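You operate a simulated robot arm through the tools that you are given. There is no shell and no other tool. Be economical: measure what you need, move in short steps, check, and stop when the job is done.

You run a simulated two-armed robot. Do the job below in one go: nothing can be reset, and whatever is moved stays where it is left.

JOB
Pick up the carton labelled "rings" from the top of the chute with one hand, pass it to the other hand and put it on the top of the sorting table.

Only the result counts: the job must be done as asked and must still hold three seconds after the hand-in. Knocking over, shifting, dropping, spilling or breaking anything else fails it.

ROBOT AND FRAMES
Two 7-joint arms with two-finger grippers on one trunk, on a base that drives. Base frame: it is fixed to the floor where the robot stands at the start and does not move with it; the origin is under the middle of the robot, x ahead of it, y to its left, z up. Units: mm, rad, N and s.
The left shoulder is at the start at [25, 218, 1080], the right one opposite. With the tool pointing down near the work surface each hand reaches from about 100 to 720 mm from the robot's upright axis, wherever it stands, measured 20 degrees to its own side. Places, roughly: top of the sorting table [-1200, -1100, 800]. Payload 2.2 kg a hand.
The TCP of each hand is the grasp point between the finger pads, 19 mm short of the fingertips. In the tool frame z runs along the fingers and y along their closing line. Largest opening 116 mm; the body of the gripper starts 70 mm behind the TCP.
Orientation is that of the tool frame in the base frame, as [roll, pitch, yaw] about the fixed x, y, z axes, in that order (R = Rz(yaw) Ry(pitch) Rx(roll)). With the fingers straight down and closing along the base's y, the tool's x points along the base's -x, its y along +y and its z along -z.

CONTROLS
- The arms move only by the tool apply_moves. It takes "left_moves", "right_moves" or both (then of equal length, played together; a hand with none holds still); each is text: rows parted by semicolons, each of 7 numbers parted by spaces: the shift along the tool's x, y, z in m, then the turn, a rotation vector about the tool's x, y, z in rad, then the finger opening in m, from 0 to 0.116. In form: x y z ax ay az claw; .... A call has 1 to 20 rows; each row is the pose to reach, as a shift and turn from the pose commanded when the call began, along the tool's axes at that moment. Rows are played at 5 a second. More than 50 mm and 0.15 rad between two rows, or a gripper value outside its range, and nothing of the call is played. A pose out of reach is approached as far as the arm can. The call stops where the force on the tool passes 40 N (or 10 N more than at its start, if that is more) or the arm is blocked; 0.2 s more then pass. The fingers move at their own pace and stop on an object; they squeeze with about 22 N. The grip force told is the motor's: it shows also when the fingers shut on nothing. Time passes only in rows, and 0.2 s behind the last, so rows that repeat a pose let the fingers close. The reply holds the time, the measured pose of the TCP, the force on the tool along the base axes, the opening and the grip force, in the units named above and with some noise, with the torque about the TCP (base axes, N m) and any sound that the robot's microphone picked up.
- Cameras (640 x 400 px; columns grow to the right, rows downward): "scene" is now at [121, 28.8, 1236.4]; the picture's right is [0.32, -0.95, 0.00], its down [-0.67, -0.23, -0.71] and it looks along [0.67, 0.23, -0.71] (base axes); focal length 252 px, centre (320, 200). "left" rides on the left gripper at [69, 15, -97] in its tool frame; the picture's right is [-0.21, 0.98, 0.00], its down [-0.76, -0.17, -0.63] and it looks along [-0.62, -0.14, 0.78] (tool axes); focal length 251 px, centre (320, 200). "right" rides on the right gripper at [69, -15, -97] in its tool frame; the picture's right is [0.22, 0.98, 0.00], its down [-0.76, 0.17, -0.63] and it looks along [-0.62, 0.14, 0.77] (tool axes); focal length 251 px, centre (320, 200). There is no depth. A picture from a camera that has moved, and an enlarged one, comes with that camera's place and axes in the base frame and with its lens.
- get_image(camera): a new picture of that camera. No time passes.
- raise_lower(by): slides the trunk up (or, below 0, down) by that many mm; the arms and the scene camera ride with it, the base frame stays. It gives what a move gives, with no picture.
- drive_base(legs): drives the robot by 1 to 6 legs, each [ahead, left, turn to the left] in mm, mm and rad, along the robot's own axes; the way and the turn of a leg run together, so that a leg with both is an arc; at most 1500 mm and 3.142 rad a leg. The arms and the cameras ride along, it lands a little off, and it stops where it bumps. It gives what a move gives.
- pan_tilt(pan, tilt): turns the head with the scene camera to pan (to the left, within 1.396 rad either way) and tilt (down, from -0.506 to 1.204), counted from straight ahead of the robot. It gives what a move gives.
- enlarge(camera, box): a new picture of the part [left, top, right, bottom] of that camera's present view, enlarged. No time passes.
- close_job(): hands the job in; it is judged then, once.

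Go step by step. Nothing tells you exact positions but the pictures and the camera data: compare them with the known pose of the tool, close in by small moves and look again before you grip or let go. The budget is 120 turns and 88 pictures, counting those below and the enlarged ones. Unless the task says otherwise, let go and move clear before handing in, and close with one line.

The tools are called after "Emit:" as a command line: name --argument value ..., lists and objects as JSON in quotes. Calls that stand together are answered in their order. apply_moves: Moves the arms, as the interface text tells. Its arguments: {"type":"object","properties":{"left_moves":{"type":"string"},"right_moves":{"type":"string"}},"required":[]} The other tools are called the same way: raise_lower (by) slides the trunk up or down; drive_base (legs) drives the base; pan_tilt (pan, tilt) turns the head that bears the scene camera; get_image (camera) takes a picture; enlarge (camera, box) takes an enlarged picture of a part of a camera's view; close_job () hands the job in.

At the start:

```text
time_s: 0.0
left_eef_pos: [543.6, 353.2, 886.1]
left_tool_rot: [-3.14, 0.001, 3.141]
left_wrist_force: [0.3, 0.2, 0.0]
left_ft_torque: [-0.01, 0.0, 0.01]
left_width: 116.0
left_finger_force: 0.0
right_eef_pos: [545.0, -35.2, 905.9]
right_tool_rot: [-3.14, 0.0, -3.141]
right_wrist_force: [0.1, -0.1, 0.3]
right_ft_torque: [-0.03, 0.02, 0.03]
right_width: 116.0
right_finger_force: 0.1
trunk travel left (down, up): [-225.0, 265.0]
robot x, y, heading: [-1.5, 3.5, 0.001]
head pan, tilt: [0.328, 0.782]
```

scene: 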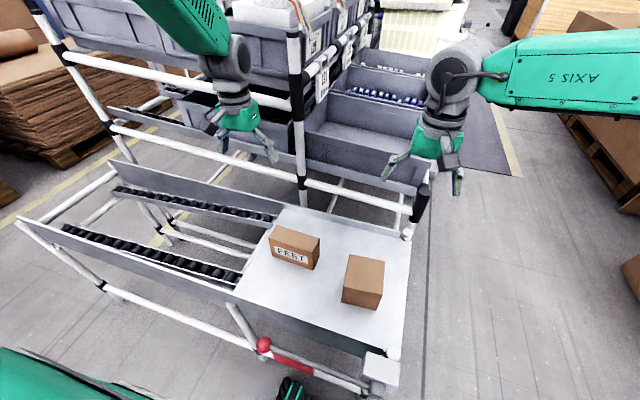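
right: 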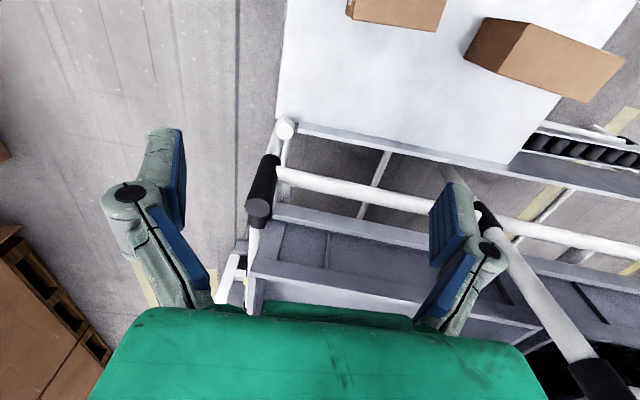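
left: 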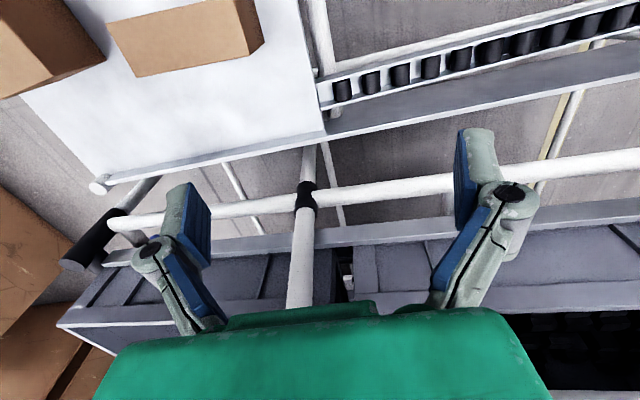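

I see two cartons on the white chute top, one with a label reading something like "FEET", the other with its label hidden. I'll enlarge to read.

Emit:
enlarge --camera "scene" --box '[220, 200, 440, 340]'

Emit:
enlarge --camera "left" --box '[0, 0, 320, 200]'

```text
2.86 times, centred on (330, 270) of scene
camera zoom: at [121.0, 28.8, 1236.4], right [0.32, -0.95, 0.0], down [-0.67, -0.23, -0.71], along [0.67, 0.23, -0.71], focal length 722 px, centre (291, 0)
```

zoom: 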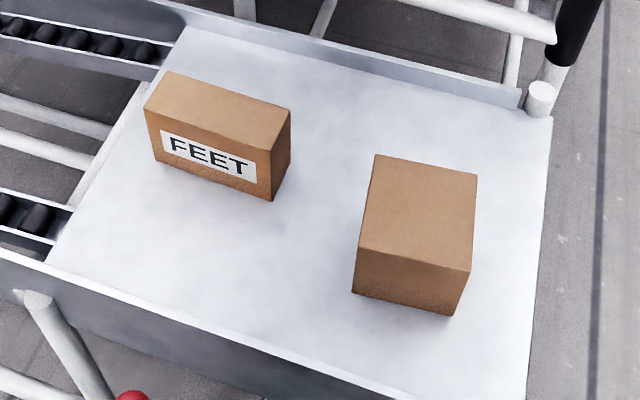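

```text
2.00 times, centred on (160, 100) of left
camera zoom: at [474.4, 368.5, 983.1], right [0.21, 0.98, 0.0], down [0.76, -0.16, 0.63], along [0.62, -0.14, -0.77], focal length 503 px, centre (640, 400)
```

zoom: 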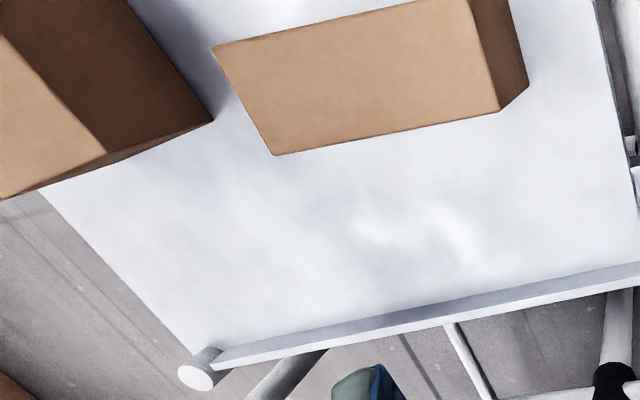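

The FEET carton is at about x 451–501, y 159–285, with its top at z≈692. The other carton is about 88 mm square, centred near (438, 25), also with its top at z≈692, and the chute surface is at z≈606. I'll move the right hand out to see that carton's hidden -y side.

Emit:
apply_moves --right_moves "0.03 -0.035 0 0 0 0 0.116; 0.06 -0.07 0 0 0 0 0.116; 0.09 -0.105 0 0 0 0 0.116; 0.12 -0.14 0 0 0 0 0.116; 0.15 -0.17 0 0 0 0 0.116"

Emit:
get_image --camera "right"

```text
time_s: 1.2
left_eef_pos: [539.8, 349.1, 890.8]
left_tool_rot: [3.139, 0.006, -3.141]
left_wrist_force: [-0.2, 0.9, -0.1]
left_ft_torque: [0.02, 0.03, 0.02]
left_width: 115.9
left_finger_force: 0.1
right_eef_pos: [392.1, -209.3, 908.1]
right_tool_rot: [3.14, 0.005, -3.14]
right_wrist_force: [-0.6, 0.4, -0.1]
right_ft_torque: [-0.01, -0.02, 0.01]
right_width: 116.0
right_finger_force: 0.0
trunk travel left (down, up): [-225.0, 265.0]
robot x, y, heading: [-0.4, 1.1, -0.004]
head pan, tilt: [0.328, 0.782]
```

```text
82 pictures are left
camera right: at [323.9, -223.9, 1005.2], right [-0.22, 0.98, 0.0], down [0.75, 0.17, 0.64], along [0.62, 0.14, -0.77], focal length 251 px, centre (320, 200)
```

right: 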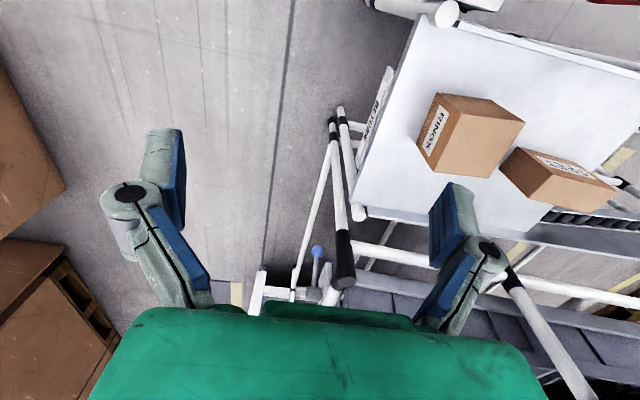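

The RINGS label is on the -y face, so this is the right carton. I'll enlarge to refine its pose.

Emit:
enlarge --camera "right" --box '[380, 70, 620, 220]'

Emit:
pan_tilt --pan -1.3 --tilt 0.5

Emit:
get_image --camera "scene"

```text
2.67 times, centred on (500, 145) of right
camera zoom: at [323.9, -223.9, 1005.2], right [-0.22, 0.98, 0.0], down [0.75, 0.17, 0.64], along [0.62, 0.14, -0.77], focal length 670 px, centre (-160, 347)
```

zoom: 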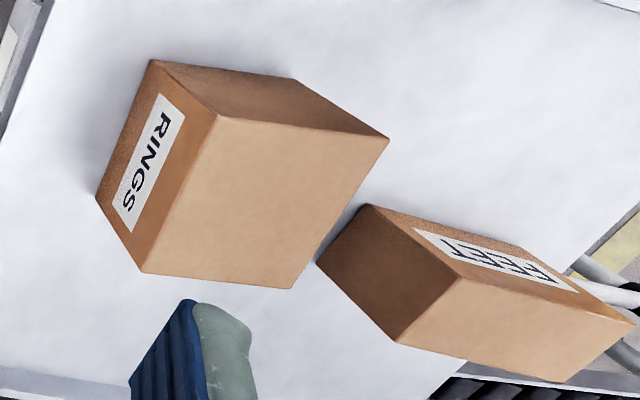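

```text
time_s: 2.9
left_eef_pos: [541.4, 350.2, 889.5]
left_tool_rot: [-3.142, 0.003, 3.142]
left_wrist_force: [-0.4, 0.8, 0.1]
left_ft_torque: [0.03, -0.01, -0.02]
left_width: 115.9
left_finger_force: 0.1
right_eef_pos: [393.4, -208.2, 907.6]
right_tool_rot: [3.141, 0.004, 3.141]
right_wrist_force: [1.1, 0.1, -0.8]
right_ft_torque: [-0.03, 0.0, 0.01]
right_width: 116.3
right_finger_force: 0.1
trunk travel left (down, up): [-225.0, 265.0]
robot x, y, heading: [1.7, -1.3, -0.001]
head pan, tilt: [-1.3, 0.499]
```

```text
80 pictures are left
camera scene: at [67.5, -88.2, 1261.3], right [-0.96, -0.27, 0.0], down [-0.13, 0.46, -0.88], along [0.23, -0.85, -0.48], focal length 252 px, centre (320, 200)
```

scene: 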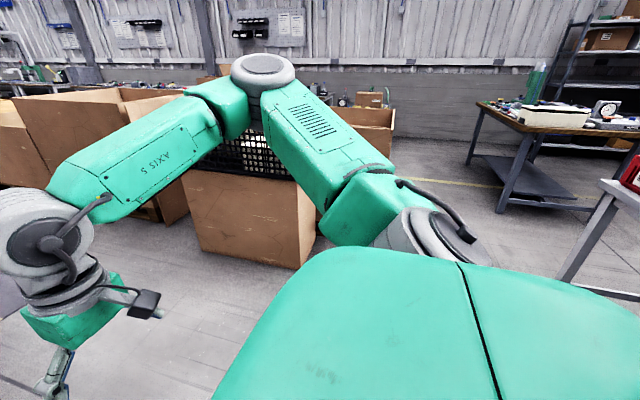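

The carton top's centre is at (438, 24.5), with a yaw of about +0.1 rad. I'll bring the right hand above it, turned to match.

Emit:
apply_moves --right_moves "-0.008 0.04 0 0 0 -0.02 0.116; -0.016 0.08 0 0 0 -0.04 0.116; -0.024 0.12 0 0 0 -0.06 0.116; -0.032 0.16 0 0 0 -0.08 0.116; -0.04 0.2 0 0 0 -0.1 0.116; -0.046 0.233 0.03 0 0 -0.105 0.116; -0.046 0.233 0.07 0 0 -0.105 0.116; -0.046 0.233 0.11 0 0 -0.105 0.116; -0.046 0.233 0.13 0 0 -0.105 0.116"

Emit:
get_image --camera "right"

Emit:
pan_tilt --pan 0.1 --tilt 0.8

Emit:
get_image --camera "scene"

```text
time_s: 4.9
left_eef_pos: [540.6, 352.2, 889.0]
left_tool_rot: [-3.14, 0.005, -3.14]
left_wrist_force: [-0.4, -0.4, -0.2]
left_ft_torque: [-0.01, 0.0, -0.02]
left_width: 116.0
left_finger_force: 0.1
right_eef_pos: [437.5, 25.0, 777.2]
right_tool_rot: [-3.141, 0.004, -3.035]
right_wrist_force: [0.2, 0.0, 0.0]
right_ft_torque: [0.0, 0.01, -0.01]
right_width: 116.1
right_finger_force: 0.0
trunk travel left (down, up): [-225.0, 265.0]
robot x, y, heading: [-0.2, 0.3, 0.001]
head pan, tilt: [-1.3, 0.499]
```

```text
79 pictures are left
camera right: at [371.3, 3.3, 874.5], right [-0.32, 0.95, 0.0], down [0.73, 0.25, 0.64], along [0.6, 0.2, -0.77], focal length 251 px, centre (320, 200)
```

right: 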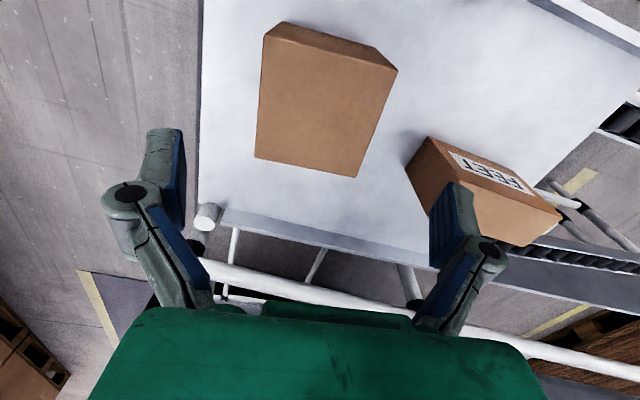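

```text
time_s: 6.4
left_eef_pos: [542.0, 352.4, 888.3]
left_tool_rot: [-3.14, 0.003, -3.141]
left_wrist_force: [-0.6, -0.3, 0.4]
left_ft_torque: [0.0, 0.0, -0.01]
left_width: 116.1
left_finger_force: 0.0
right_eef_pos: [437.1, 24.6, 776.7]
right_tool_rot: [-3.14, 0.003, -3.035]
right_wrist_force: [0.2, 0.9, 0.3]
right_ft_torque: [-0.02, 0.01, -0.04]
right_width: 116.0
right_finger_force: 0.1
trunk travel left (down, up): [-225.0, 265.0]
robot x, y, heading: [0.4, 2.4, -0.0]
head pan, tilt: [0.099, 0.799]
```

```text
78 pictures are left
camera scene: at [123.9, 9.9, 1235.1], right [0.1, -1.0, 0.0], down [-0.72, -0.07, -0.69], along [0.69, 0.07, -0.72], focal length 252 px, centre (320, 200)
```

scene: 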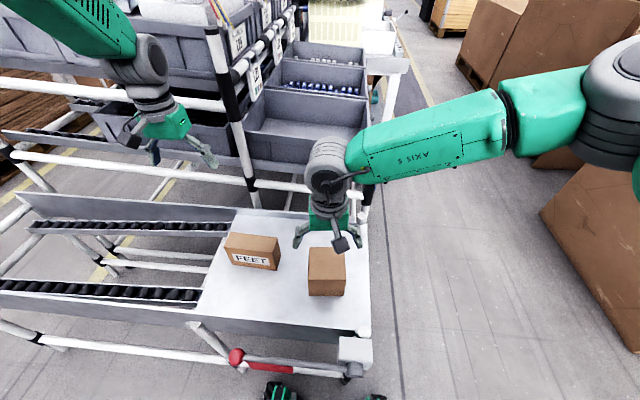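

The hand is centred over the carton to within about 2 mm. I'll descend 115 mm, so the TCP sits about 30 mm below the carton's top, and then close.

Emit:
apply_moves --right_moves "-0.002 0 0.025 0 0 0 0.116; -0.002 0 0.05 0 0 0 0.116; -0.002 0 0.075 0 0 0 0.116; -0.002 0 0.095 0 0 0 0.116; -0.002 0 0.115 0 0 0 0.116; -0.002 0 0.115 0 0 0 0.116"

Emit:
get_image --camera "right"

```text
time_s: 7.8
left_eef_pos: [540.9, 352.2, 888.7]
left_tool_rot: [-3.139, 0.002, -3.141]
left_wrist_force: [0.0, -0.1, -0.3]
left_ft_torque: [-0.05, 0.02, 0.0]
left_width: 115.9
left_finger_force: 0.0
right_eef_pos: [439.1, 27.2, 660.8]
right_tool_rot: [-3.14, 0.002, -3.035]
right_wrist_force: [0.7, 0.1, 0.3]
right_ft_torque: [0.01, -0.01, -0.02]
right_width: 115.7
right_finger_force: 0.1
trunk travel left (down, up): [-225.0, 265.0]
robot x, y, heading: [0.5, -1.6, 0.001]
head pan, tilt: [0.099, 0.799]
```

```text
77 pictures are left
camera right: at [373.5, 5.0, 759.3], right [-0.32, 0.95, 0.0], down [0.73, 0.25, 0.64], along [0.6, 0.2, -0.77], focal length 251 px, centre (320, 200)
```

right: 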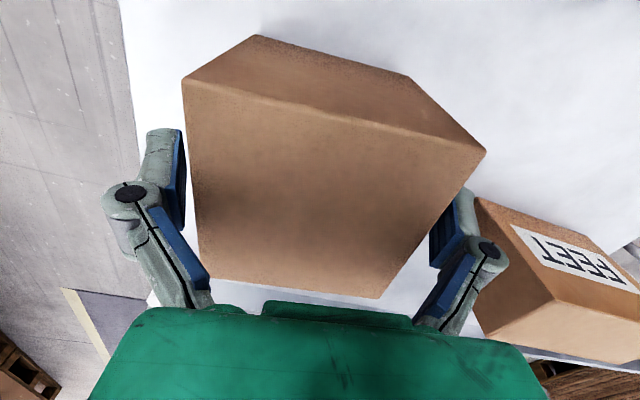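

The carton sits between the pads, so I'll close and lift.

Emit:
apply_moves --right_moves "0 0 0 0 0 0 0.08; 0 0 0 0 0 0 0.07; 0 0 0 0 0 0 0.06; 0 0 0 0 0 0 0.06"

```text
time_s: 8.8
left_eef_pos: [540.2, 352.1, 888.7]
left_tool_rot: [-3.14, 0.004, 3.141]
left_wrist_force: [0.2, 0.0, 0.0]
left_ft_torque: [0.01, 0.04, -0.04]
left_width: 116.0
left_finger_force: 0.0
right_eef_pos: [438.5, 26.3, 662.0]
right_tool_rot: [-3.141, 0.003, -3.036]
right_wrist_force: [0.4, -0.4, -2.1]
right_ft_torque: [0.0, 0.01, -0.02]
right_width: 104.1
right_finger_force: 22.2
trunk travel left (down, up): [-225.0, 265.0]
robot x, y, heading: [2.3, 4.3, 0.0]
head pan, tilt: [0.099, 0.799]
```

Opening reads 104 mm rather than the expected 88, so I'll look before lifting.

Emit:
get_image --camera "right"

Emit:
enlarge --camera "scene" --box '[210, 150, 450, 300]'

```text
76 pictures are left
camera right: at [373.6, 4.9, 759.4], right [-0.32, 0.95, 0.0], down [0.73, 0.25, 0.63], along [0.6, 0.2, -0.77], focal length 251 px, centre (320, 200)
```

right: 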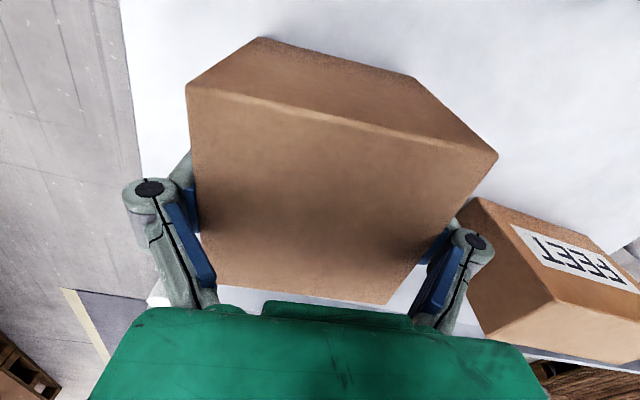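

```text
2.67 times, centred on (330, 225) of scene
camera zoom: at [124.0, 10.1, 1235.0], right [0.1, -0.99, 0.0], down [-0.72, -0.07, -0.69], along [0.69, 0.07, -0.72], focal length 673 px, centre (293, 133)
```

zoom: 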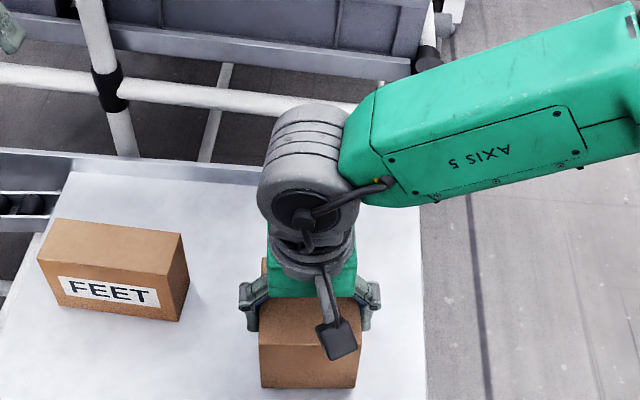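

The carton still measures about 90 mm wide and the grip force is 22 N with the opening steady. A small test lift will show whether it's held.

Emit:
apply_moves --right_moves "0 0 -0.005 0 0 0 0.06; 0 0 -0.01 0 0 0 0.06; 0 0 -0.02 0 0 0 0.06; 0 0 -0.03 0 0 0 0.06; 0 0 -0.03 0 0 0 0.06"

Emit:
get_image --camera "right"

Emit:
enlarge --camera "scene" --box '[210, 150, 450, 300]'

```text
time_s: 10.0
left_eef_pos: [541.0, 351.7, 888.9]
left_tool_rot: [-3.14, 0.003, 3.141]
left_wrist_force: [0.1, 0.3, -0.2]
left_ft_torque: [-0.02, 0.01, 0.01]
left_width: 116.1
left_finger_force: 0.0
right_eef_pos: [440.4, 25.7, 693.2]
right_tool_rot: [-3.139, 0.004, -3.038]
right_wrist_force: [0.4, -0.3, -1.7]
right_ft_torque: [-0.04, 0.01, -0.01]
right_width: 104.0
right_finger_force: 21.6
trunk travel left (down, up): [-225.0, 265.0]
robot x, y, heading: [0.8, 1.5, 0.001]
head pan, tilt: [0.099, 0.799]
```

```text
74 pictures are left
camera right: at [374.5, 4.4, 789.8], right [-0.32, 0.95, 0.0], down [0.73, 0.25, 0.63], along [0.6, 0.2, -0.77], focal length 251 px, centre (320, 200)
```

right: 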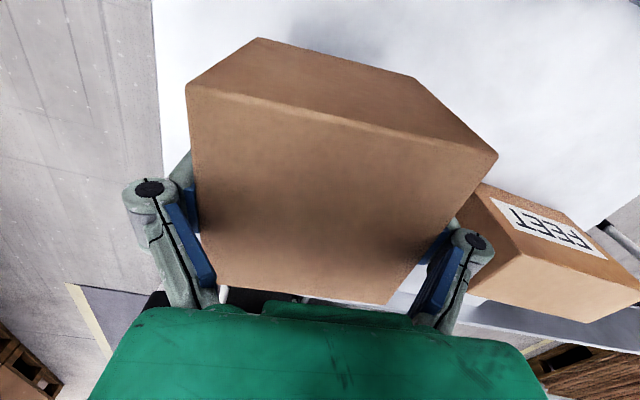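

```text
2.67 times, centred on (330, 225) of scene
camera zoom: at [124.1, 10.1, 1235.0], right [0.1, -0.99, 0.0], down [-0.72, -0.07, -0.69], along [0.69, 0.07, -0.72], focal length 673 px, centre (293, 133)
```

zoom: 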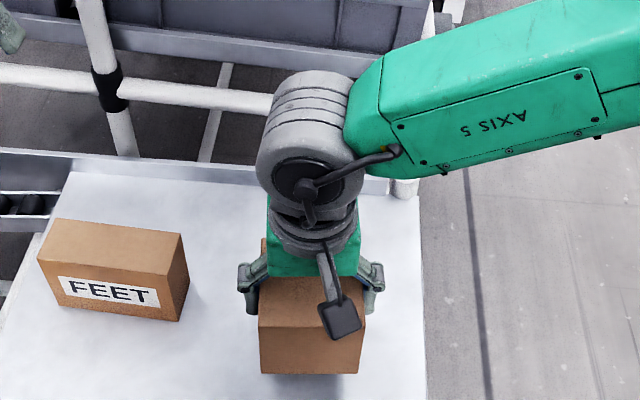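

The carton is lifted and held, weighing about 0.2 kg. I'll raise it well clear and look behind before backing off.

Emit:
apply_moves --right_moves "0 0 -0.04 0 0 0 0.06; 0 0 -0.08 0 0 0 0.06; 0.02 0 -0.12 0 0 0 0.06; 0.04 0 -0.16 0 0 0 0.06; 0.06 0 -0.2 0 0 0 0.06; 0.08 0 -0.24 0 0 0 0.06; 0.1 0 -0.26 0 0 0 0.06" --left_moves "0.02 0 0 0 0 0 0.116; 0.04 0 0 0 0 0 0.116; 0.06 0 0 0 0 0 0.116; 0.08 0 0 0 0 0 0.116; 0.1 0 0 0 0 0 0.116; 0.12 0 0 0 0 0 0.116; 0.14 0 0 0 0 0 0.116"

Emit:
pan_tilt --pan -1.39 --tilt 0.4

Emit:
get_image --camera "scene"

Emit:
pan_tilt --pan 1.39 --tilt 0.4

Emit:
get_image --camera "scene"

```text
time_s: 11.6
left_eef_pos: [399.8, 351.8, 889.7]
left_tool_rot: [3.14, 0.007, -3.14]
left_wrist_force: [-0.5, -0.7, 0.5]
left_ft_torque: [0.01, 0.0, -0.01]
left_width: 115.8
left_finger_force: 0.1
right_eef_pos: [340.0, 16.3, 951.4]
right_tool_rot: [-3.14, 0.006, -3.036]
right_wrist_force: [0.8, -0.7, -1.8]
right_ft_torque: [-0.02, -0.07, -0.01]
right_width: 104.0
right_finger_force: 22.6
trunk travel left (down, up): [-225.0, 265.0]
robot x, y, heading: [-0.4, 1.4, 0.001]
head pan, tilt: [0.099, 0.799]
```

```text
time_s: 13.2
left_eef_pos: [400.5, 352.1, 888.7]
left_tool_rot: [-3.139, 0.006, -3.141]
left_wrist_force: [-0.7, 0.6, -0.9]
left_ft_torque: [0.0, 0.01, 0.0]
left_width: 116.0
left_finger_force: 0.0
right_eef_pos: [342.6, 16.9, 949.9]
right_tool_rot: [-3.139, 0.004, -3.035]
right_wrist_force: [0.7, 0.0, -2.1]
right_ft_torque: [0.01, 0.01, 0.03]
right_width: 104.0
right_finger_force: 22.2
trunk travel left (down, up): [-225.0, 265.0]
robot x, y, heading: [2.0, -0.4, -0.001]
head pan, tilt: [-1.389, 0.4]
```

```text
72 pictures are left
camera scene: at [59.5, -89.4, 1270.6], right [-0.98, -0.18, 0.0], down [-0.07, 0.38, -0.92], along [0.17, -0.91, -0.39], focal length 252 px, centre (320, 200)
```

scene: 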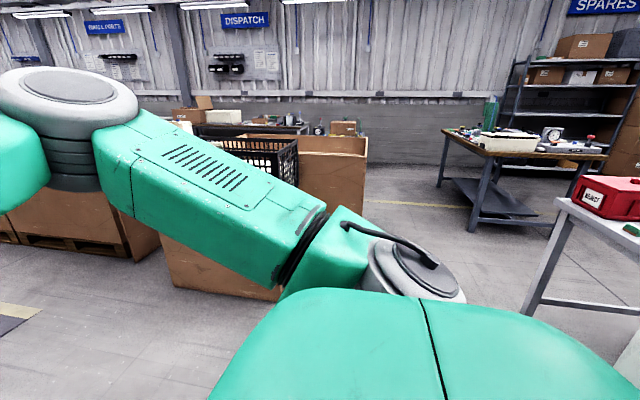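

```text
time_s: 15.7
left_eef_pos: [400.9, 352.3, 890.3]
left_tool_rot: [-3.138, 0.004, -3.141]
left_wrist_force: [-0.4, 0.0, 0.7]
left_ft_torque: [-0.01, 0.01, 0.01]
left_width: 115.6
left_finger_force: 0.0
right_eef_pos: [343.1, 16.8, 950.6]
right_tool_rot: [-3.14, 0.002, -3.036]
right_wrist_force: [1.4, 0.0, -1.3]
right_ft_torque: [-0.01, 0.01, -0.01]
right_width: 104.0
right_finger_force: 22.5
trunk travel left (down, up): [-225.0, 265.0]
robot x, y, heading: [-0.3, -1.7, -0.002]
head pan, tilt: [1.389, 0.4]
```

```text
71 pictures are left
camera scene: at [59.4, 93.0, 1270.4], right [0.98, -0.18, 0.0], down [-0.07, -0.38, -0.92], along [0.17, 0.91, -0.39], focal length 252 px, centre (320, 200)
```

scene: 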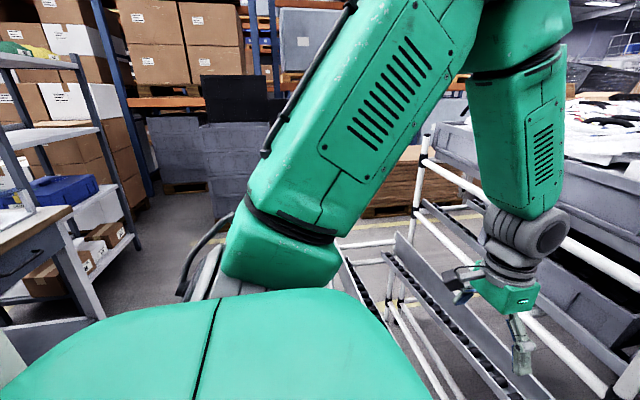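

Space around the hands looks free at this height, so I'll hand over here. The right hand shifts a little right and forward while the left hand rotates to point toward -y with its camera up.

Emit:
apply_moves --left_moves "-0.002 -0.004 -0.006 0.0821 0.0739 -0.0978 0.116; -0.004 -0.007 -0.013 0.1642 0.1478 -0.1956 0.116; -0.006 -0.011 -0.019 0.2463 0.2217 -0.2934 0.116; -0.009 -0.014 -0.026 0.3284 0.2956 -0.3912 0.116; -0.011 -0.018 -0.032 0.4105 0.3695 -0.489 0.116; -0.013 -0.021 -0.039 0.4926 0.4434 -0.5868 0.116; -0.015 -0.025 -0.045 0.5747 0.5173 -0.6846 0.116; -0.017 -0.029 -0.051 0.6568 0.5912 -0.7824 0.116; -0.019 -0.032 -0.058 0.7389 0.6651 -0.8802 0.116; -0.021 -0.036 -0.064 0.821 0.739 -0.978 0.116; -0.024 -0.039 -0.071 0.9031 0.8129 -1.0758 0.116; -0.026 -0.043 -0.077 0.9852 0.8868 -1.1736 0.116; -0.028 -0.046 -0.084 1.0673 0.9607 -1.2714 0.116; -0.03 -0.05 -0.09 1.15 1.035 -1.369 0.116; -0.03 -0.05 -0.09 1.15 1.035 -1.369 0.116" --right_moves "-0.006 -0.006 0 0 0 0 0.06; -0.012 -0.012 0 0 0 0 0.06; -0.018 -0.018 0 0 0 0 0.06; -0.024 -0.025 0 0 0 0 0.06; -0.03 -0.031 0 0 0 0 0.06; -0.036 -0.037 0 0 0 0 0.06; -0.042 -0.043 0 0 0 0 0.06; -0.048 -0.049 0 0 0 0 0.06; -0.054 -0.055 0 0 0 0 0.06; -0.06 -0.061 0 0 0 0 0.06; -0.066 -0.068 0 0 0 0 0.06; -0.072 -0.074 0 0 0 0 0.06; -0.078 -0.08 0 0 0 0 0.06; -0.079 -0.086 0 0 0 0 0.06; -0.079 -0.086 0 0 0 0 0.06"

Emit:
pan_tilt --pan 0.1 --tilt 0.6

Emit:
get_image --camera "scene"

Emit:
get_image --camera "left"

```text
time_s: 18.9
left_eef_pos: [431.5, 303.3, 979.6]
left_tool_rot: [-3.13, -1.4, -1.473]
left_wrist_force: [-0.5, 1.3, 0.0]
left_ft_torque: [-0.01, 0.03, 0.02]
left_width: 115.9
left_finger_force: 0.0
right_eef_pos: [427.1, -60.7, 951.0]
right_tool_rot: [-3.141, 0.002, -3.036]
right_wrist_force: [0.2, -0.2, -1.5]
right_ft_torque: [-0.03, -0.01, 0.01]
right_width: 104.0
right_finger_force: 21.9
trunk travel left (down, up): [-225.0, 265.0]
robot x, y, heading: [1.9, 0.5, -0.003]
head pan, tilt: [1.389, 0.4]
```

```text
time_s: 20.3
left_eef_pos: [431.4, 302.6, 979.7]
left_tool_rot: [-3.124, -1.399, -1.483]
left_wrist_force: [0.3, 0.1, 0.0]
left_ft_torque: [-0.04, 0.02, -0.02]
left_width: 116.1
left_finger_force: 0.1
right_eef_pos: [427.7, -61.4, 951.6]
right_tool_rot: [-3.141, 0.004, -3.036]
right_wrist_force: [-0.7, 0.1, -2.4]
right_ft_torque: [-0.02, 0.0, -0.01]
right_width: 103.8
right_finger_force: 22.1
trunk travel left (down, up): [-225.0, 265.0]
robot x, y, heading: [-0.1, 0.6, -0.001]
head pan, tilt: [0.099, 0.6]
```

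```text
70 pictures are left
camera scene: at [130.8, 11.6, 1252.0], right [0.1, -0.99, 0.0], down [-0.57, -0.06, -0.82], along [0.82, 0.08, -0.57], focal length 252 px, centre (320, 200)
```

scene: 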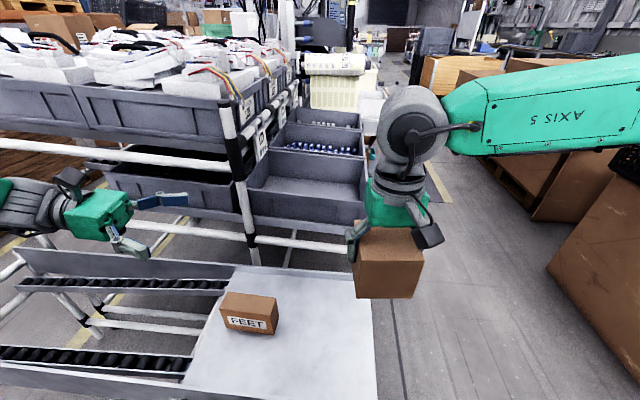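

```text
69 pictures are left
camera left: at [407.2, 383.3, 1063.5], right [-0.97, -0.07, -0.21], down [0.09, 0.77, -0.64], along [0.21, -0.64, -0.74], focal length 251 px, centre (320, 200)
```

left: 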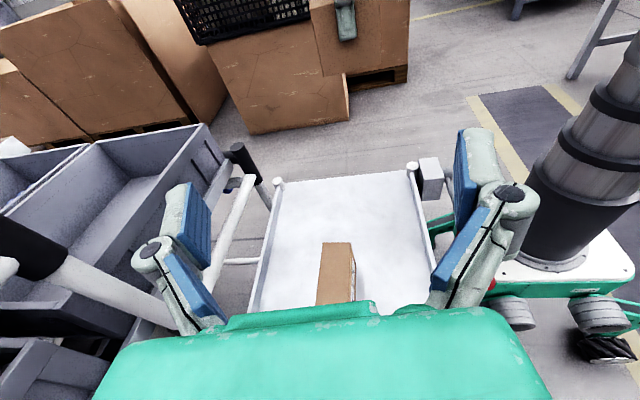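

The left hand is now horizontal. I'll bring it to a pre-grasp about 120 mm from the carton and check alignment.

Emit:
apply_moves --left_moves "0.004 0.007 0.036 0 0 0 0.116; 0.008 0.014 0.072 0 0 0 0.116; 0.013 0.02 0.108 0 0 0 0.116; 0.017 0.027 0.144 0 0 0 0.116; 0.021 0.034 0.18 0 0 0 0.116; 0.0256 0.04 0.218 0 0 0 0.116; 0.0256 0.04 0.218 0 0 0 0.116"

Emit:
get_image --camera "left"

Emit:
get_image --camera "scene"

```text
time_s: 21.9
left_eef_pos: [413.8, 79.4, 967.6]
left_tool_rot: [-3.122, -1.398, -1.486]
left_wrist_force: [-1.0, 0.5, 0.5]
left_ft_torque: [0.02, 0.01, 0.03]
left_width: 115.9
left_finger_force: 0.0
right_eef_pos: [425.8, -61.9, 951.9]
right_tool_rot: [-3.14, 0.004, -3.035]
right_wrist_force: [-0.6, -0.2, -2.1]
right_ft_torque: [0.02, 0.0, 0.02]
right_width: 103.6
right_finger_force: 22.1
trunk travel left (down, up): [-225.0, 265.0]
robot x, y, heading: [-0.0, 3.9, 0.001]
head pan, tilt: [0.099, 0.6]
```

```text
68 pictures are left
camera left: at [388.5, 160.1, 1052.2], right [-0.97, -0.07, -0.21], down [0.09, 0.77, -0.64], along [0.21, -0.64, -0.74], focal length 251 px, centre (320, 200)
```

left: 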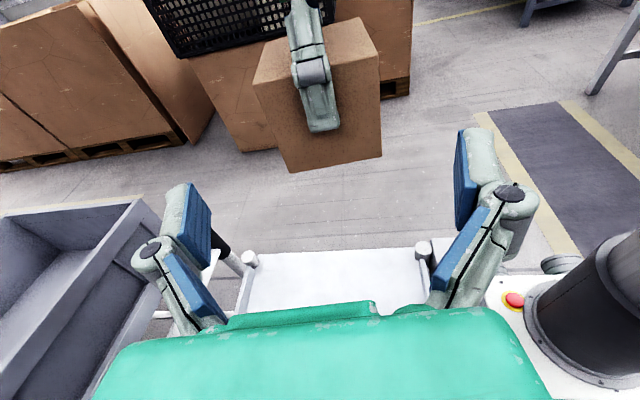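

```text
67 pictures are left
camera scene: at [130.7, 10.1, 1252.0], right [0.1, -1.0, 0.0], down [-0.57, -0.06, -0.82], along [0.82, 0.08, -0.57], focal length 252 px, centre (320, 200)
```

scene: 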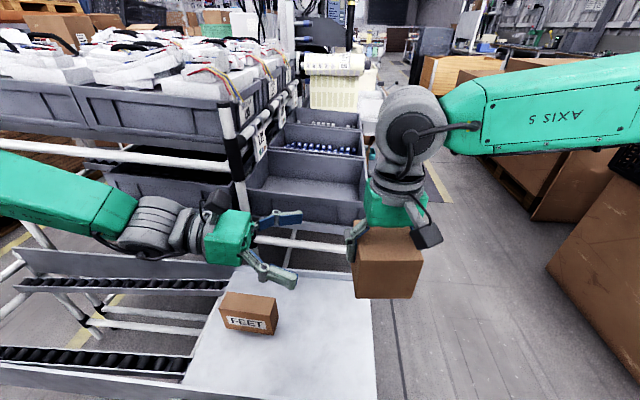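

Alignment looks good, within about 3 mm. I'll approach along the tool axis and check part way.

Emit:
apply_moves --left_moves "0 0.001 0.02 0 0 0 0.116; 0 0.002 0.04 0 0 0 0.116; 0 0.002 0.06 0 0 0 0.116; 0 0.002 0.08 0 0 0 0.116; 0 0.002 0.08 0 0 0 0.116"

Emit:
get_image --camera "left"

Emit:
enlarge --camera "scene" --box '[180, 80, 480, 320]'

```text
time_s: 23.1
left_eef_pos: [419.8, 2.2, 953.2]
left_tool_rot: [-3.123, -1.398, -1.483]
left_wrist_force: [-0.7, -0.3, 0.0]
left_ft_torque: [0.01, -0.02, 0.01]
left_width: 115.9
left_finger_force: 0.1
right_eef_pos: [426.2, -61.6, 951.5]
right_tool_rot: [-3.141, 0.005, -3.035]
right_wrist_force: [-0.8, -0.2, -2.7]
right_ft_torque: [0.01, -0.01, 0.01]
right_width: 103.8
right_finger_force: 21.9
trunk travel left (down, up): [-225.0, 265.0]
robot x, y, heading: [-2.4, 1.2, 0.0]
head pan, tilt: [0.099, 0.6]
```

```text
66 pictures are left
camera left: at [395.2, 82.6, 1038.1], right [-0.97, -0.07, -0.21], down [0.09, 0.77, -0.64], along [0.21, -0.64, -0.74], focal length 251 px, centre (320, 200)
```

left: 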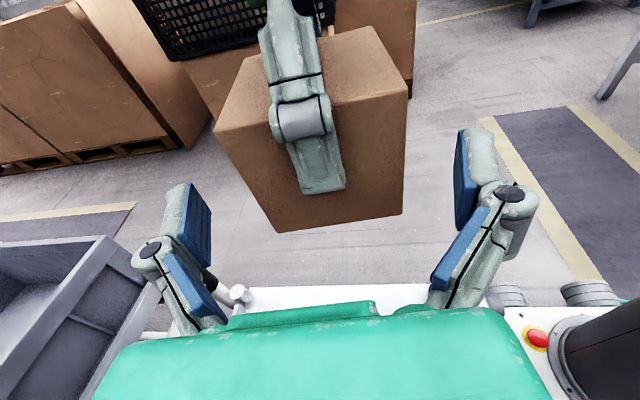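

```text
1.67 times, centred on (330, 200) of scene
camera zoom: at [131.0, 9.7, 1252.0], right [0.1, -0.99, 0.0], down [-0.57, -0.06, -0.82], along [0.82, 0.08, -0.57], focal length 421 px, centre (303, 200)
```

zoom: 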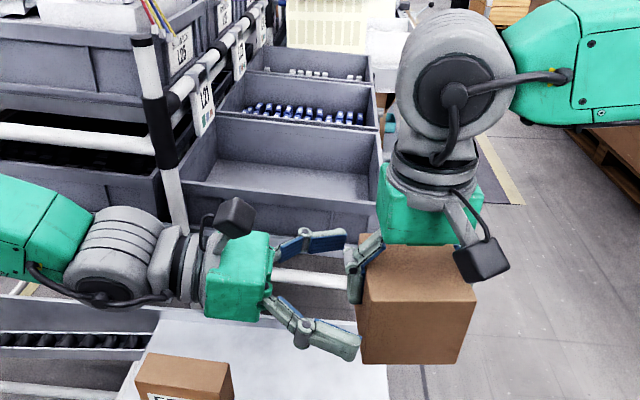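

I'm aligned. The right finger's knuckle is bulky, so I'll stop slightly short of full depth and look before closing.

Emit:
apply_moves --left_moves "0 0 0.012 0 0 0 0.116; 0 0 0.024 0 0 0 0.116; 0 0 0.034 0 0 0 0.116; 0 0 0.034 0 0 0 0.116"

Emit:
get_image --camera "left"

Emit:
enlarge --camera "scene" --box '[230, 120, 470, 310]'

```text
time_s: 24.1
left_eef_pos: [424.3, -30.8, 946.4]
left_tool_rot: [-3.123, -1.397, -1.484]
left_wrist_force: [0.6, 0.0, -0.4]
left_ft_torque: [-0.03, 0.01, -0.01]
left_width: 115.8
left_finger_force: 0.1
right_eef_pos: [425.3, -60.9, 952.2]
right_tool_rot: [-3.141, 0.002, -3.036]
right_wrist_force: [-0.3, -0.1, -2.4]
right_ft_torque: [0.02, -0.06, -0.01]
right_width: 104.0
right_finger_force: 22.3
trunk travel left (down, up): [-225.0, 265.0]
robot x, y, heading: [3.1, 1.6, 0.001]
head pan, tilt: [0.099, 0.6]
```

```text
64 pictures are left
camera left: at [399.8, 50.0, 1031.9], right [-0.97, -0.07, -0.21], down [0.09, 0.77, -0.64], along [0.21, -0.64, -0.74], focal length 251 px, centre (320, 200)
```

left: 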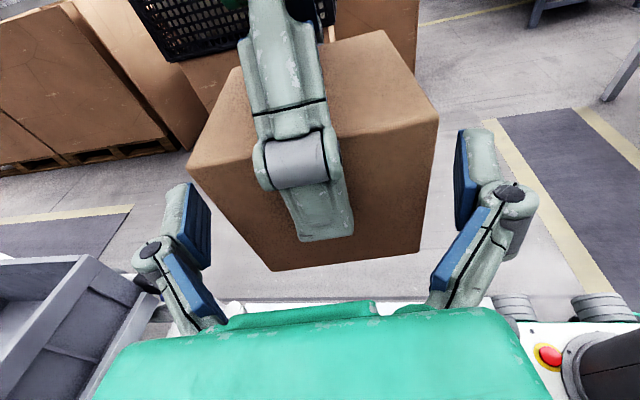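

```text
2.11 times, centred on (350, 215) of scene
camera zoom: at [131.3, 9.6, 1251.9], right [0.1, -0.99, 0.0], down [-0.57, -0.06, -0.82], along [0.82, 0.08, -0.57], focal length 532 px, centre (257, 168)
```

zoom: 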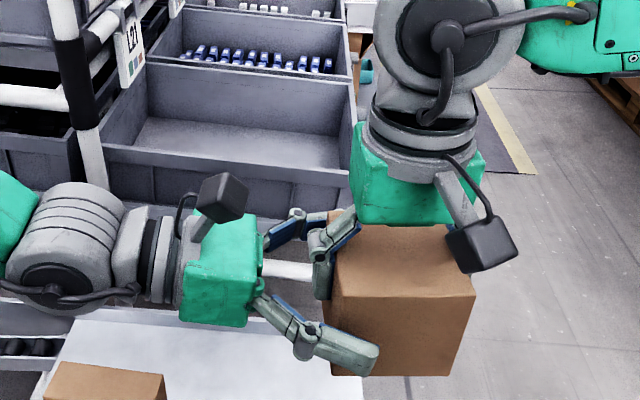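

The left fingers straddle the carton's ±x faces, clear of the right finger. I'll close the left hand.

Emit:
apply_moves --left_moves "0 0 0 0 0 0 0.1; 0 0 0 0 0 0 0.08; 0 0 0 0 0 0 0.06; 0 0 0 0 0 0 0.06; 0 0 0 0 0 0 0.06"

Emit:
get_image --camera "left"

Emit:
enlarge --camera "scene" --box '[230, 120, 470, 310]'

```text
time_s: 25.3
left_eef_pos: [423.8, -31.3, 948.4]
left_tool_rot: [-3.126, -1.398, -1.484]
left_wrist_force: [-8.5, 6.2, 0.2]
left_ft_torque: [-0.11, -0.05, -0.09]
left_width: 93.9
left_finger_force: 22.2
right_eef_pos: [427.6, -62.7, 952.0]
right_tool_rot: [-3.14, 0.002, -3.038]
right_wrist_force: [10.1, -5.5, -2.7]
right_ft_torque: [0.05, 0.04, -0.2]
right_width: 103.8
right_finger_force: 21.6
trunk travel left (down, up): [-225.0, 265.0]
robot x, y, heading: [-2.2, 3.6, 0.001]
head pan, tilt: [0.099, 0.6]
```

```text
62 pictures are left
camera left: at [399.4, 50.1, 1031.8], right [-0.97, -0.06, -0.21], down [0.09, 0.77, -0.64], along [0.2, -0.64, -0.74], focal length 251 px, centre (320, 200)
```

left: 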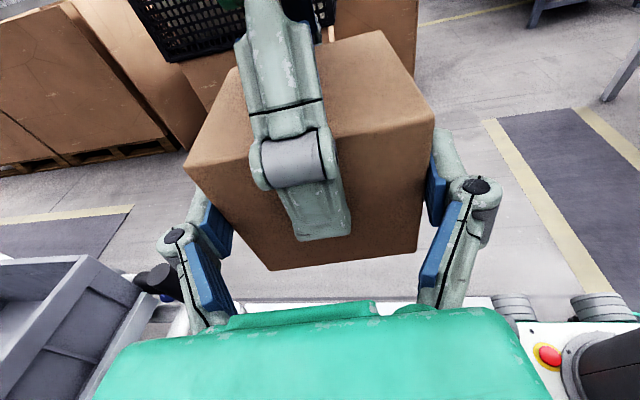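

```text
2.11 times, centred on (350, 215) of scene
camera zoom: at [131.4, 9.6, 1251.9], right [0.1, -0.99, 0.0], down [-0.57, -0.06, -0.82], along [0.82, 0.08, -0.57], focal length 532 px, centre (257, 168)
```

zoom: 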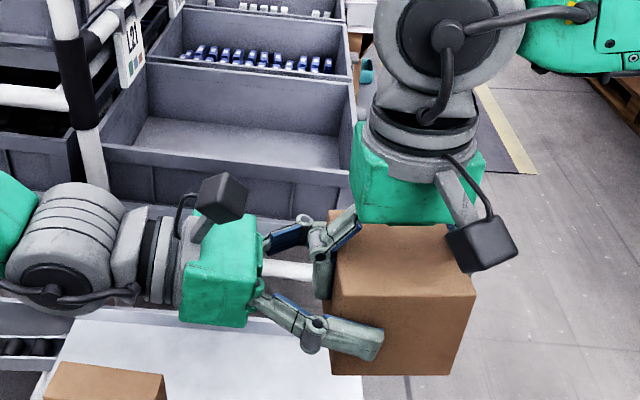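

Both hands hold the carton (left opening 94 mm, 22 N). I'll open the right hand in place, then check the left is carrying it.

Emit:
apply_moves --right_moves "0 0 0 0 0 0 0.11; 0 0 0 0 0 0 0.116; 0 0 0 0 0 0 0.116; 0 0 0 0 0 0 0.116"

Emit:
get_image --camera "right"

Emit:
get_image --camera "left"

```text
time_s: 26.3
left_eef_pos: [424.6, -30.8, 946.9]
left_tool_rot: [-3.124, -1.398, -1.484]
left_wrist_force: [0.4, 0.7, -0.5]
left_ft_torque: [0.06, 0.04, 0.04]
left_width: 93.5
left_finger_force: 22.5
right_eef_pos: [427.2, -62.1, 951.7]
right_tool_rot: [-3.14, 0.004, -3.034]
right_wrist_force: [0.1, -0.5, -0.8]
right_ft_torque: [0.01, -0.05, 0.03]
right_width: 115.5
right_finger_force: 0.1
trunk travel left (down, up): [-225.0, 265.0]
robot x, y, heading: [-0.1, 2.6, -0.002]
head pan, tilt: [0.099, 0.6]
```

```text
60 pictures are left
camera right: at [360.7, -84.0, 1049.2], right [-0.32, 0.95, 0.0], down [0.73, 0.25, 0.63], along [0.6, 0.2, -0.77], focal length 251 px, centre (320, 200)
```

right: 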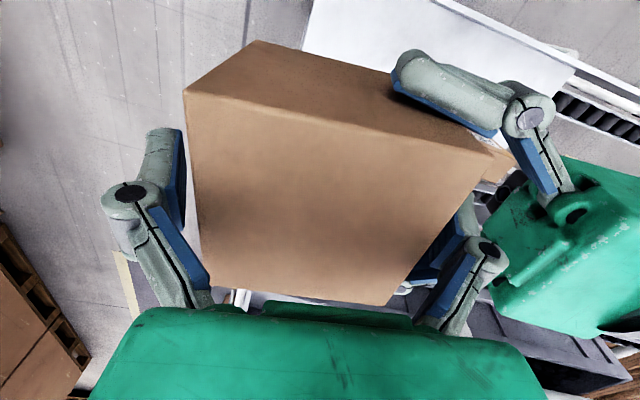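

```text
59 pictures are left
camera left: at [399.8, 50.2, 1031.9], right [-0.97, -0.07, -0.21], down [0.09, 0.77, -0.64], along [0.21, -0.64, -0.74], focal length 251 px, centre (320, 200)
```

left: 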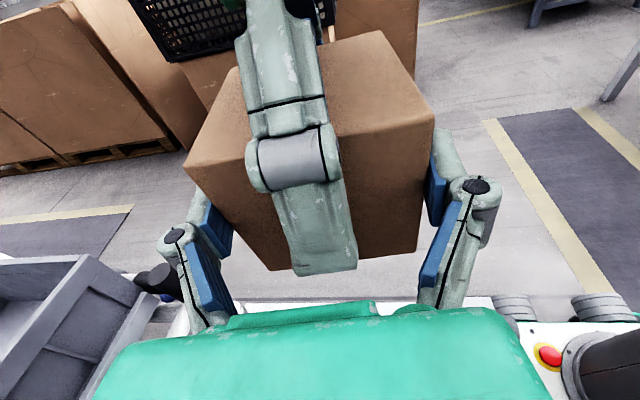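

The right hand is open and the carton hasn't moved. I'll withdraw the right hand straight up.

Emit:
apply_moves --right_moves "0 0 -0.015 0 0 0 0.116; 0 0 -0.03 0 0 0 0.116; 0 0 -0.05 0 0 0 0.116; 0 0 -0.07 0 0 0 0.116; 0 0 -0.09 0 0 0 0.116; 0 0 -0.11 0 0 0 0.116"

Emit:
get_image --camera "left"

Emit:
get_image --camera "scene"

```text
time_s: 27.7
left_eef_pos: [424.5, -31.3, 947.4]
left_tool_rot: [-3.125, -1.398, -1.483]
left_wrist_force: [0.5, -0.6, -0.9]
left_ft_torque: [0.07, 0.04, 0.01]
left_width: 93.9
left_finger_force: 22.2
right_eef_pos: [425.8, -61.2, 1060.9]
right_tool_rot: [-3.141, 0.004, -3.036]
right_wrist_force: [0.2, 0.3, 0.2]
right_ft_torque: [-0.01, 0.02, 0.02]
right_width: 116.0
right_finger_force: 0.1
trunk travel left (down, up): [-225.0, 265.0]
robot x, y, heading: [2.0, 2.1, -0.004]
head pan, tilt: [0.099, 0.6]
```

```text
58 pictures are left
camera left: at [399.5, 50.3, 1032.0], right [-0.97, -0.07, -0.21], down [0.09, 0.77, -0.64], along [0.21, -0.64, -0.74], focal length 251 px, centre (320, 200)
```

left: 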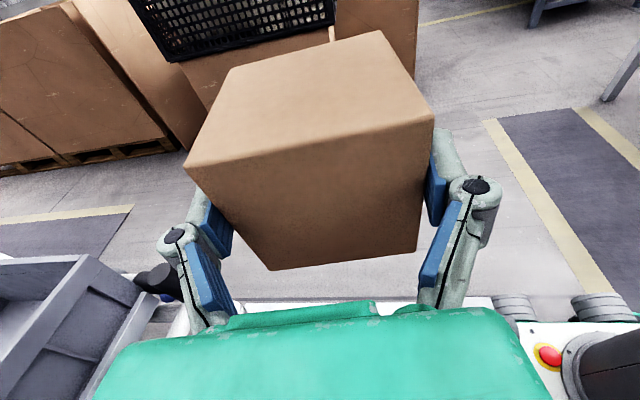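

```text
57 pictures are left
camera scene: at [130.9, 9.8, 1252.0], right [0.1, -0.99, 0.0], down [-0.57, -0.06, -0.82], along [0.82, 0.08, -0.57], focal length 252 px, centre (320, 200)
```

scene: 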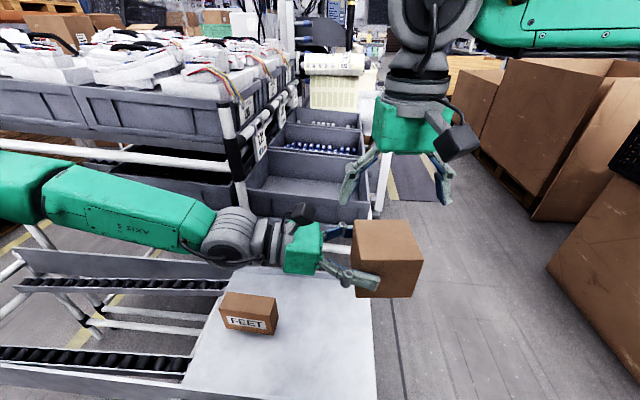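

Handover is done; the left hand alone holds the carton level. I'll tuck the right hand to the side and back, then look around for the driving route.

Emit:
apply_moves --right_moves "0.02 -0.035 0 0 0 0 0.116; 0.04 -0.07 0 0 0 0 0.116; 0.06 -0.105 0 0 0 0 0.116; 0.08 -0.14 0 0 0 0 0.116; 0.1 -0.175 0 0 0 0 0.116; 0.12 -0.21 0 0 0 0 0.116; 0.14 -0.245 0 0 0 0 0.116; 0.16 -0.28 0 0 0 0 0.08; 0.16 -0.28 0 0 0 0 0.05"

Emit:
pan_tilt --pan 1.0 --tilt 0.6

Emit:
get_image --camera "scene"

```text
time_s: 29.7
left_eef_pos: [424.9, -32.2, 947.5]
left_tool_rot: [-3.125, -1.398, -1.484]
left_wrist_force: [0.4, -0.3, -0.6]
left_ft_torque: [0.09, 0.03, -0.02]
left_width: 93.7
left_finger_force: 22.1
right_eef_pos: [296.8, -360.8, 1060.0]
right_tool_rot: [3.141, 0.001, -3.035]
right_wrist_force: [-0.3, -0.9, 0.3]
right_ft_torque: [0.01, 0.03, 0.02]
right_width: 50.2
right_finger_force: 0.0
trunk travel left (down, up): [-225.0, 265.0]
robot x, y, heading: [-0.8, 0.0, -0.0]
head pan, tilt: [0.099, 0.6]
```

```text
time_s: 30.9
left_eef_pos: [423.6, -32.7, 946.9]
left_tool_rot: [-3.123, -1.397, -1.483]
left_wrist_force: [0.4, -0.5, -0.2]
left_ft_torque: [0.06, 0.01, 0.03]
left_width: 93.4
left_finger_force: 22.4
right_eef_pos: [295.8, -360.6, 1059.2]
right_tool_rot: [3.14, 0.005, -3.036]
right_wrist_force: [-0.5, -0.2, 0.4]
right_ft_torque: [0.02, -0.02, 0.03]
right_width: 50.0
right_finger_force: 0.0
trunk travel left (down, up): [-225.0, 265.0]
robot x, y, heading: [-0.2, -0.2, -0.002]
head pan, tilt: [1.0, 0.6]
```

```text
56 pictures are left
camera scene: at [89.8, 72.4, 1252.3], right [0.84, -0.54, 0.0], down [-0.31, -0.47, -0.82], along [0.44, 0.69, -0.57], focal length 252 px, centre (320, 200)
```

scene: 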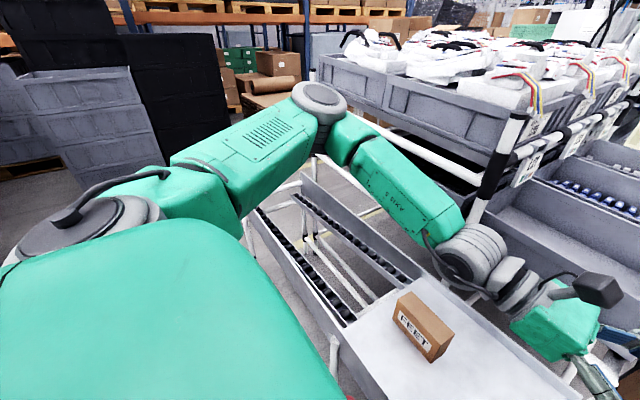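

The left elbow sticks out toward the rack, so I'll turn left, which swings it away, and look behind.

Emit:
drive_base --legs '[[0, 0, 0.9]]'

Emit:
pan_tilt --pan 1.39 --tilt 0.45

Emit:
get_image --camera "scene"

```text
time_s: 33.6
left_eef_pos: [320.3, 286.6, 946.2]
left_tool_rot: [-3.117, -1.367, -0.598]
left_wrist_force: [1.1, -1.0, -1.3]
left_ft_torque: [0.06, 0.09, 0.04]
left_width: 93.5
left_finger_force: 21.9
right_eef_pos: [497.8, -17.5, 1048.1]
right_tool_rot: [3.111, 0.006, -2.143]
right_wrist_force: [1.1, -1.0, 0.8]
right_ft_torque: [0.09, 0.13, -0.01]
right_width: 49.9
right_finger_force: 0.0
trunk travel left (down, up): [-225.0, 265.0]
robot x, y, heading: [7.8, -2.8, 0.901]
head pan, tilt: [1.0, 0.6]
```

```text
time_s: 34.5
left_eef_pos: [313.8, 286.8, 947.2]
left_tool_rot: [-3.11, -1.381, -0.604]
left_wrist_force: [-0.4, -0.6, -2.7]
left_ft_torque: [0.04, 0.03, 0.04]
left_width: 93.4
left_finger_force: 21.9
right_eef_pos: [492.4, -16.3, 1053.1]
right_tool_rot: [3.119, 0.005, -2.147]
right_wrist_force: [0.1, -0.2, 0.2]
right_ft_torque: [0.03, 0.06, -0.03]
right_width: 50.1
right_finger_force: 0.0
trunk travel left (down, up): [-225.0, 265.0]
robot x, y, heading: [14.6, -7.9, 0.896]
head pan, tilt: [1.389, 0.45]
```

```text
55 pictures are left
camera scene: at [1.6, 74.1, 1267.8], right [0.76, 0.65, -0.01], down [0.26, -0.32, -0.91], along [-0.6, 0.69, -0.41], focal length 252 px, centre (320, 200)
```

scene: 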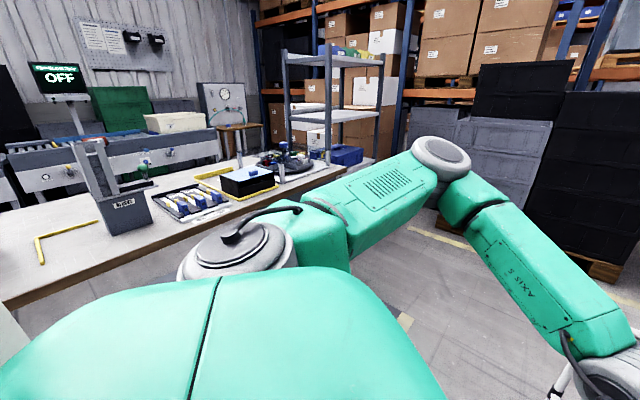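

There's a long bench behind the robot at x≈-650. I'll turn back and check the right-rear floor before sliding right to a more open spot.

Emit:
drive_base --legs '[[0, 0, -0.9]]'

Emit:
pan_tilt --pan -1.39 --tilt 0.75

Emit:
get_image --camera "scene"

```text
time_s: 36.4
left_eef_pos: [450.9, 232.5, 951.8]
left_tool_rot: [-3.139, -1.382, -0.959]
left_wrist_force: [1.1, 1.9, -3.8]
left_ft_torque: [0.01, 0.0, -0.1]
left_width: 93.5
left_finger_force: 22.6
right_eef_pos: [495.3, -125.6, 1059.2]
right_tool_rot: [3.133, 0.009, -2.517]
right_wrist_force: [-0.3, 1.8, -0.1]
right_ft_torque: [-0.11, 0.07, -0.02]
right_width: 50.0
right_finger_force: 0.0
trunk travel left (down, up): [-225.0, 265.0]
robot x, y, heading: [58.9, 56.6, 0.512]
head pan, tilt: [1.389, 0.45]
stopped in leg 1: the robot was blocked; the commanded pose is now the measured one
```

```text
time_s: 38.9
left_eef_pos: [452.6, 223.7, 953.0]
left_tool_rot: [-3.117, -1.373, -0.984]
left_wrist_force: [0.2, 0.5, -2.1]
left_ft_torque: [0.04, 0.03, 0.01]
left_width: 93.3
left_finger_force: 22.1
right_eef_pos: [498.0, -133.5, 1056.7]
right_tool_rot: [3.124, 0.015, -2.517]
right_wrist_force: [0.0, -0.5, -0.2]
right_ft_torque: [-0.03, 0.0, -0.01]
right_width: 49.8
right_finger_force: 0.1
trunk travel left (down, up): [-225.0, 265.0]
robot x, y, heading: [58.3, 59.3, 0.515]
head pan, tilt: [-1.389, 0.75]
```

```text
54 pictures are left
camera scene: at [146.4, 20.3, 1239.9], right [-0.77, -0.64, 0.0], down [-0.44, 0.52, -0.73], along [0.47, -0.57, -0.68], focal length 252 px, centre (320, 200)
```

scene: 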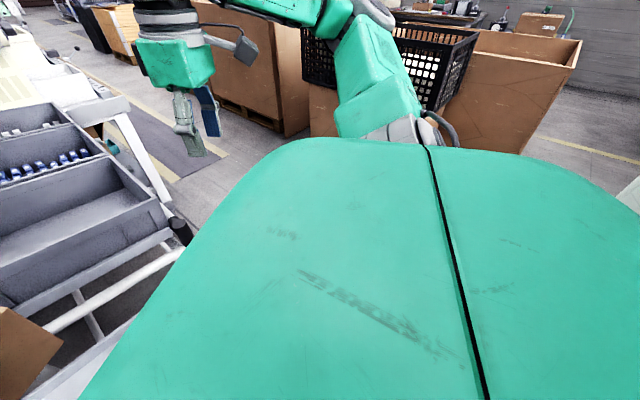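

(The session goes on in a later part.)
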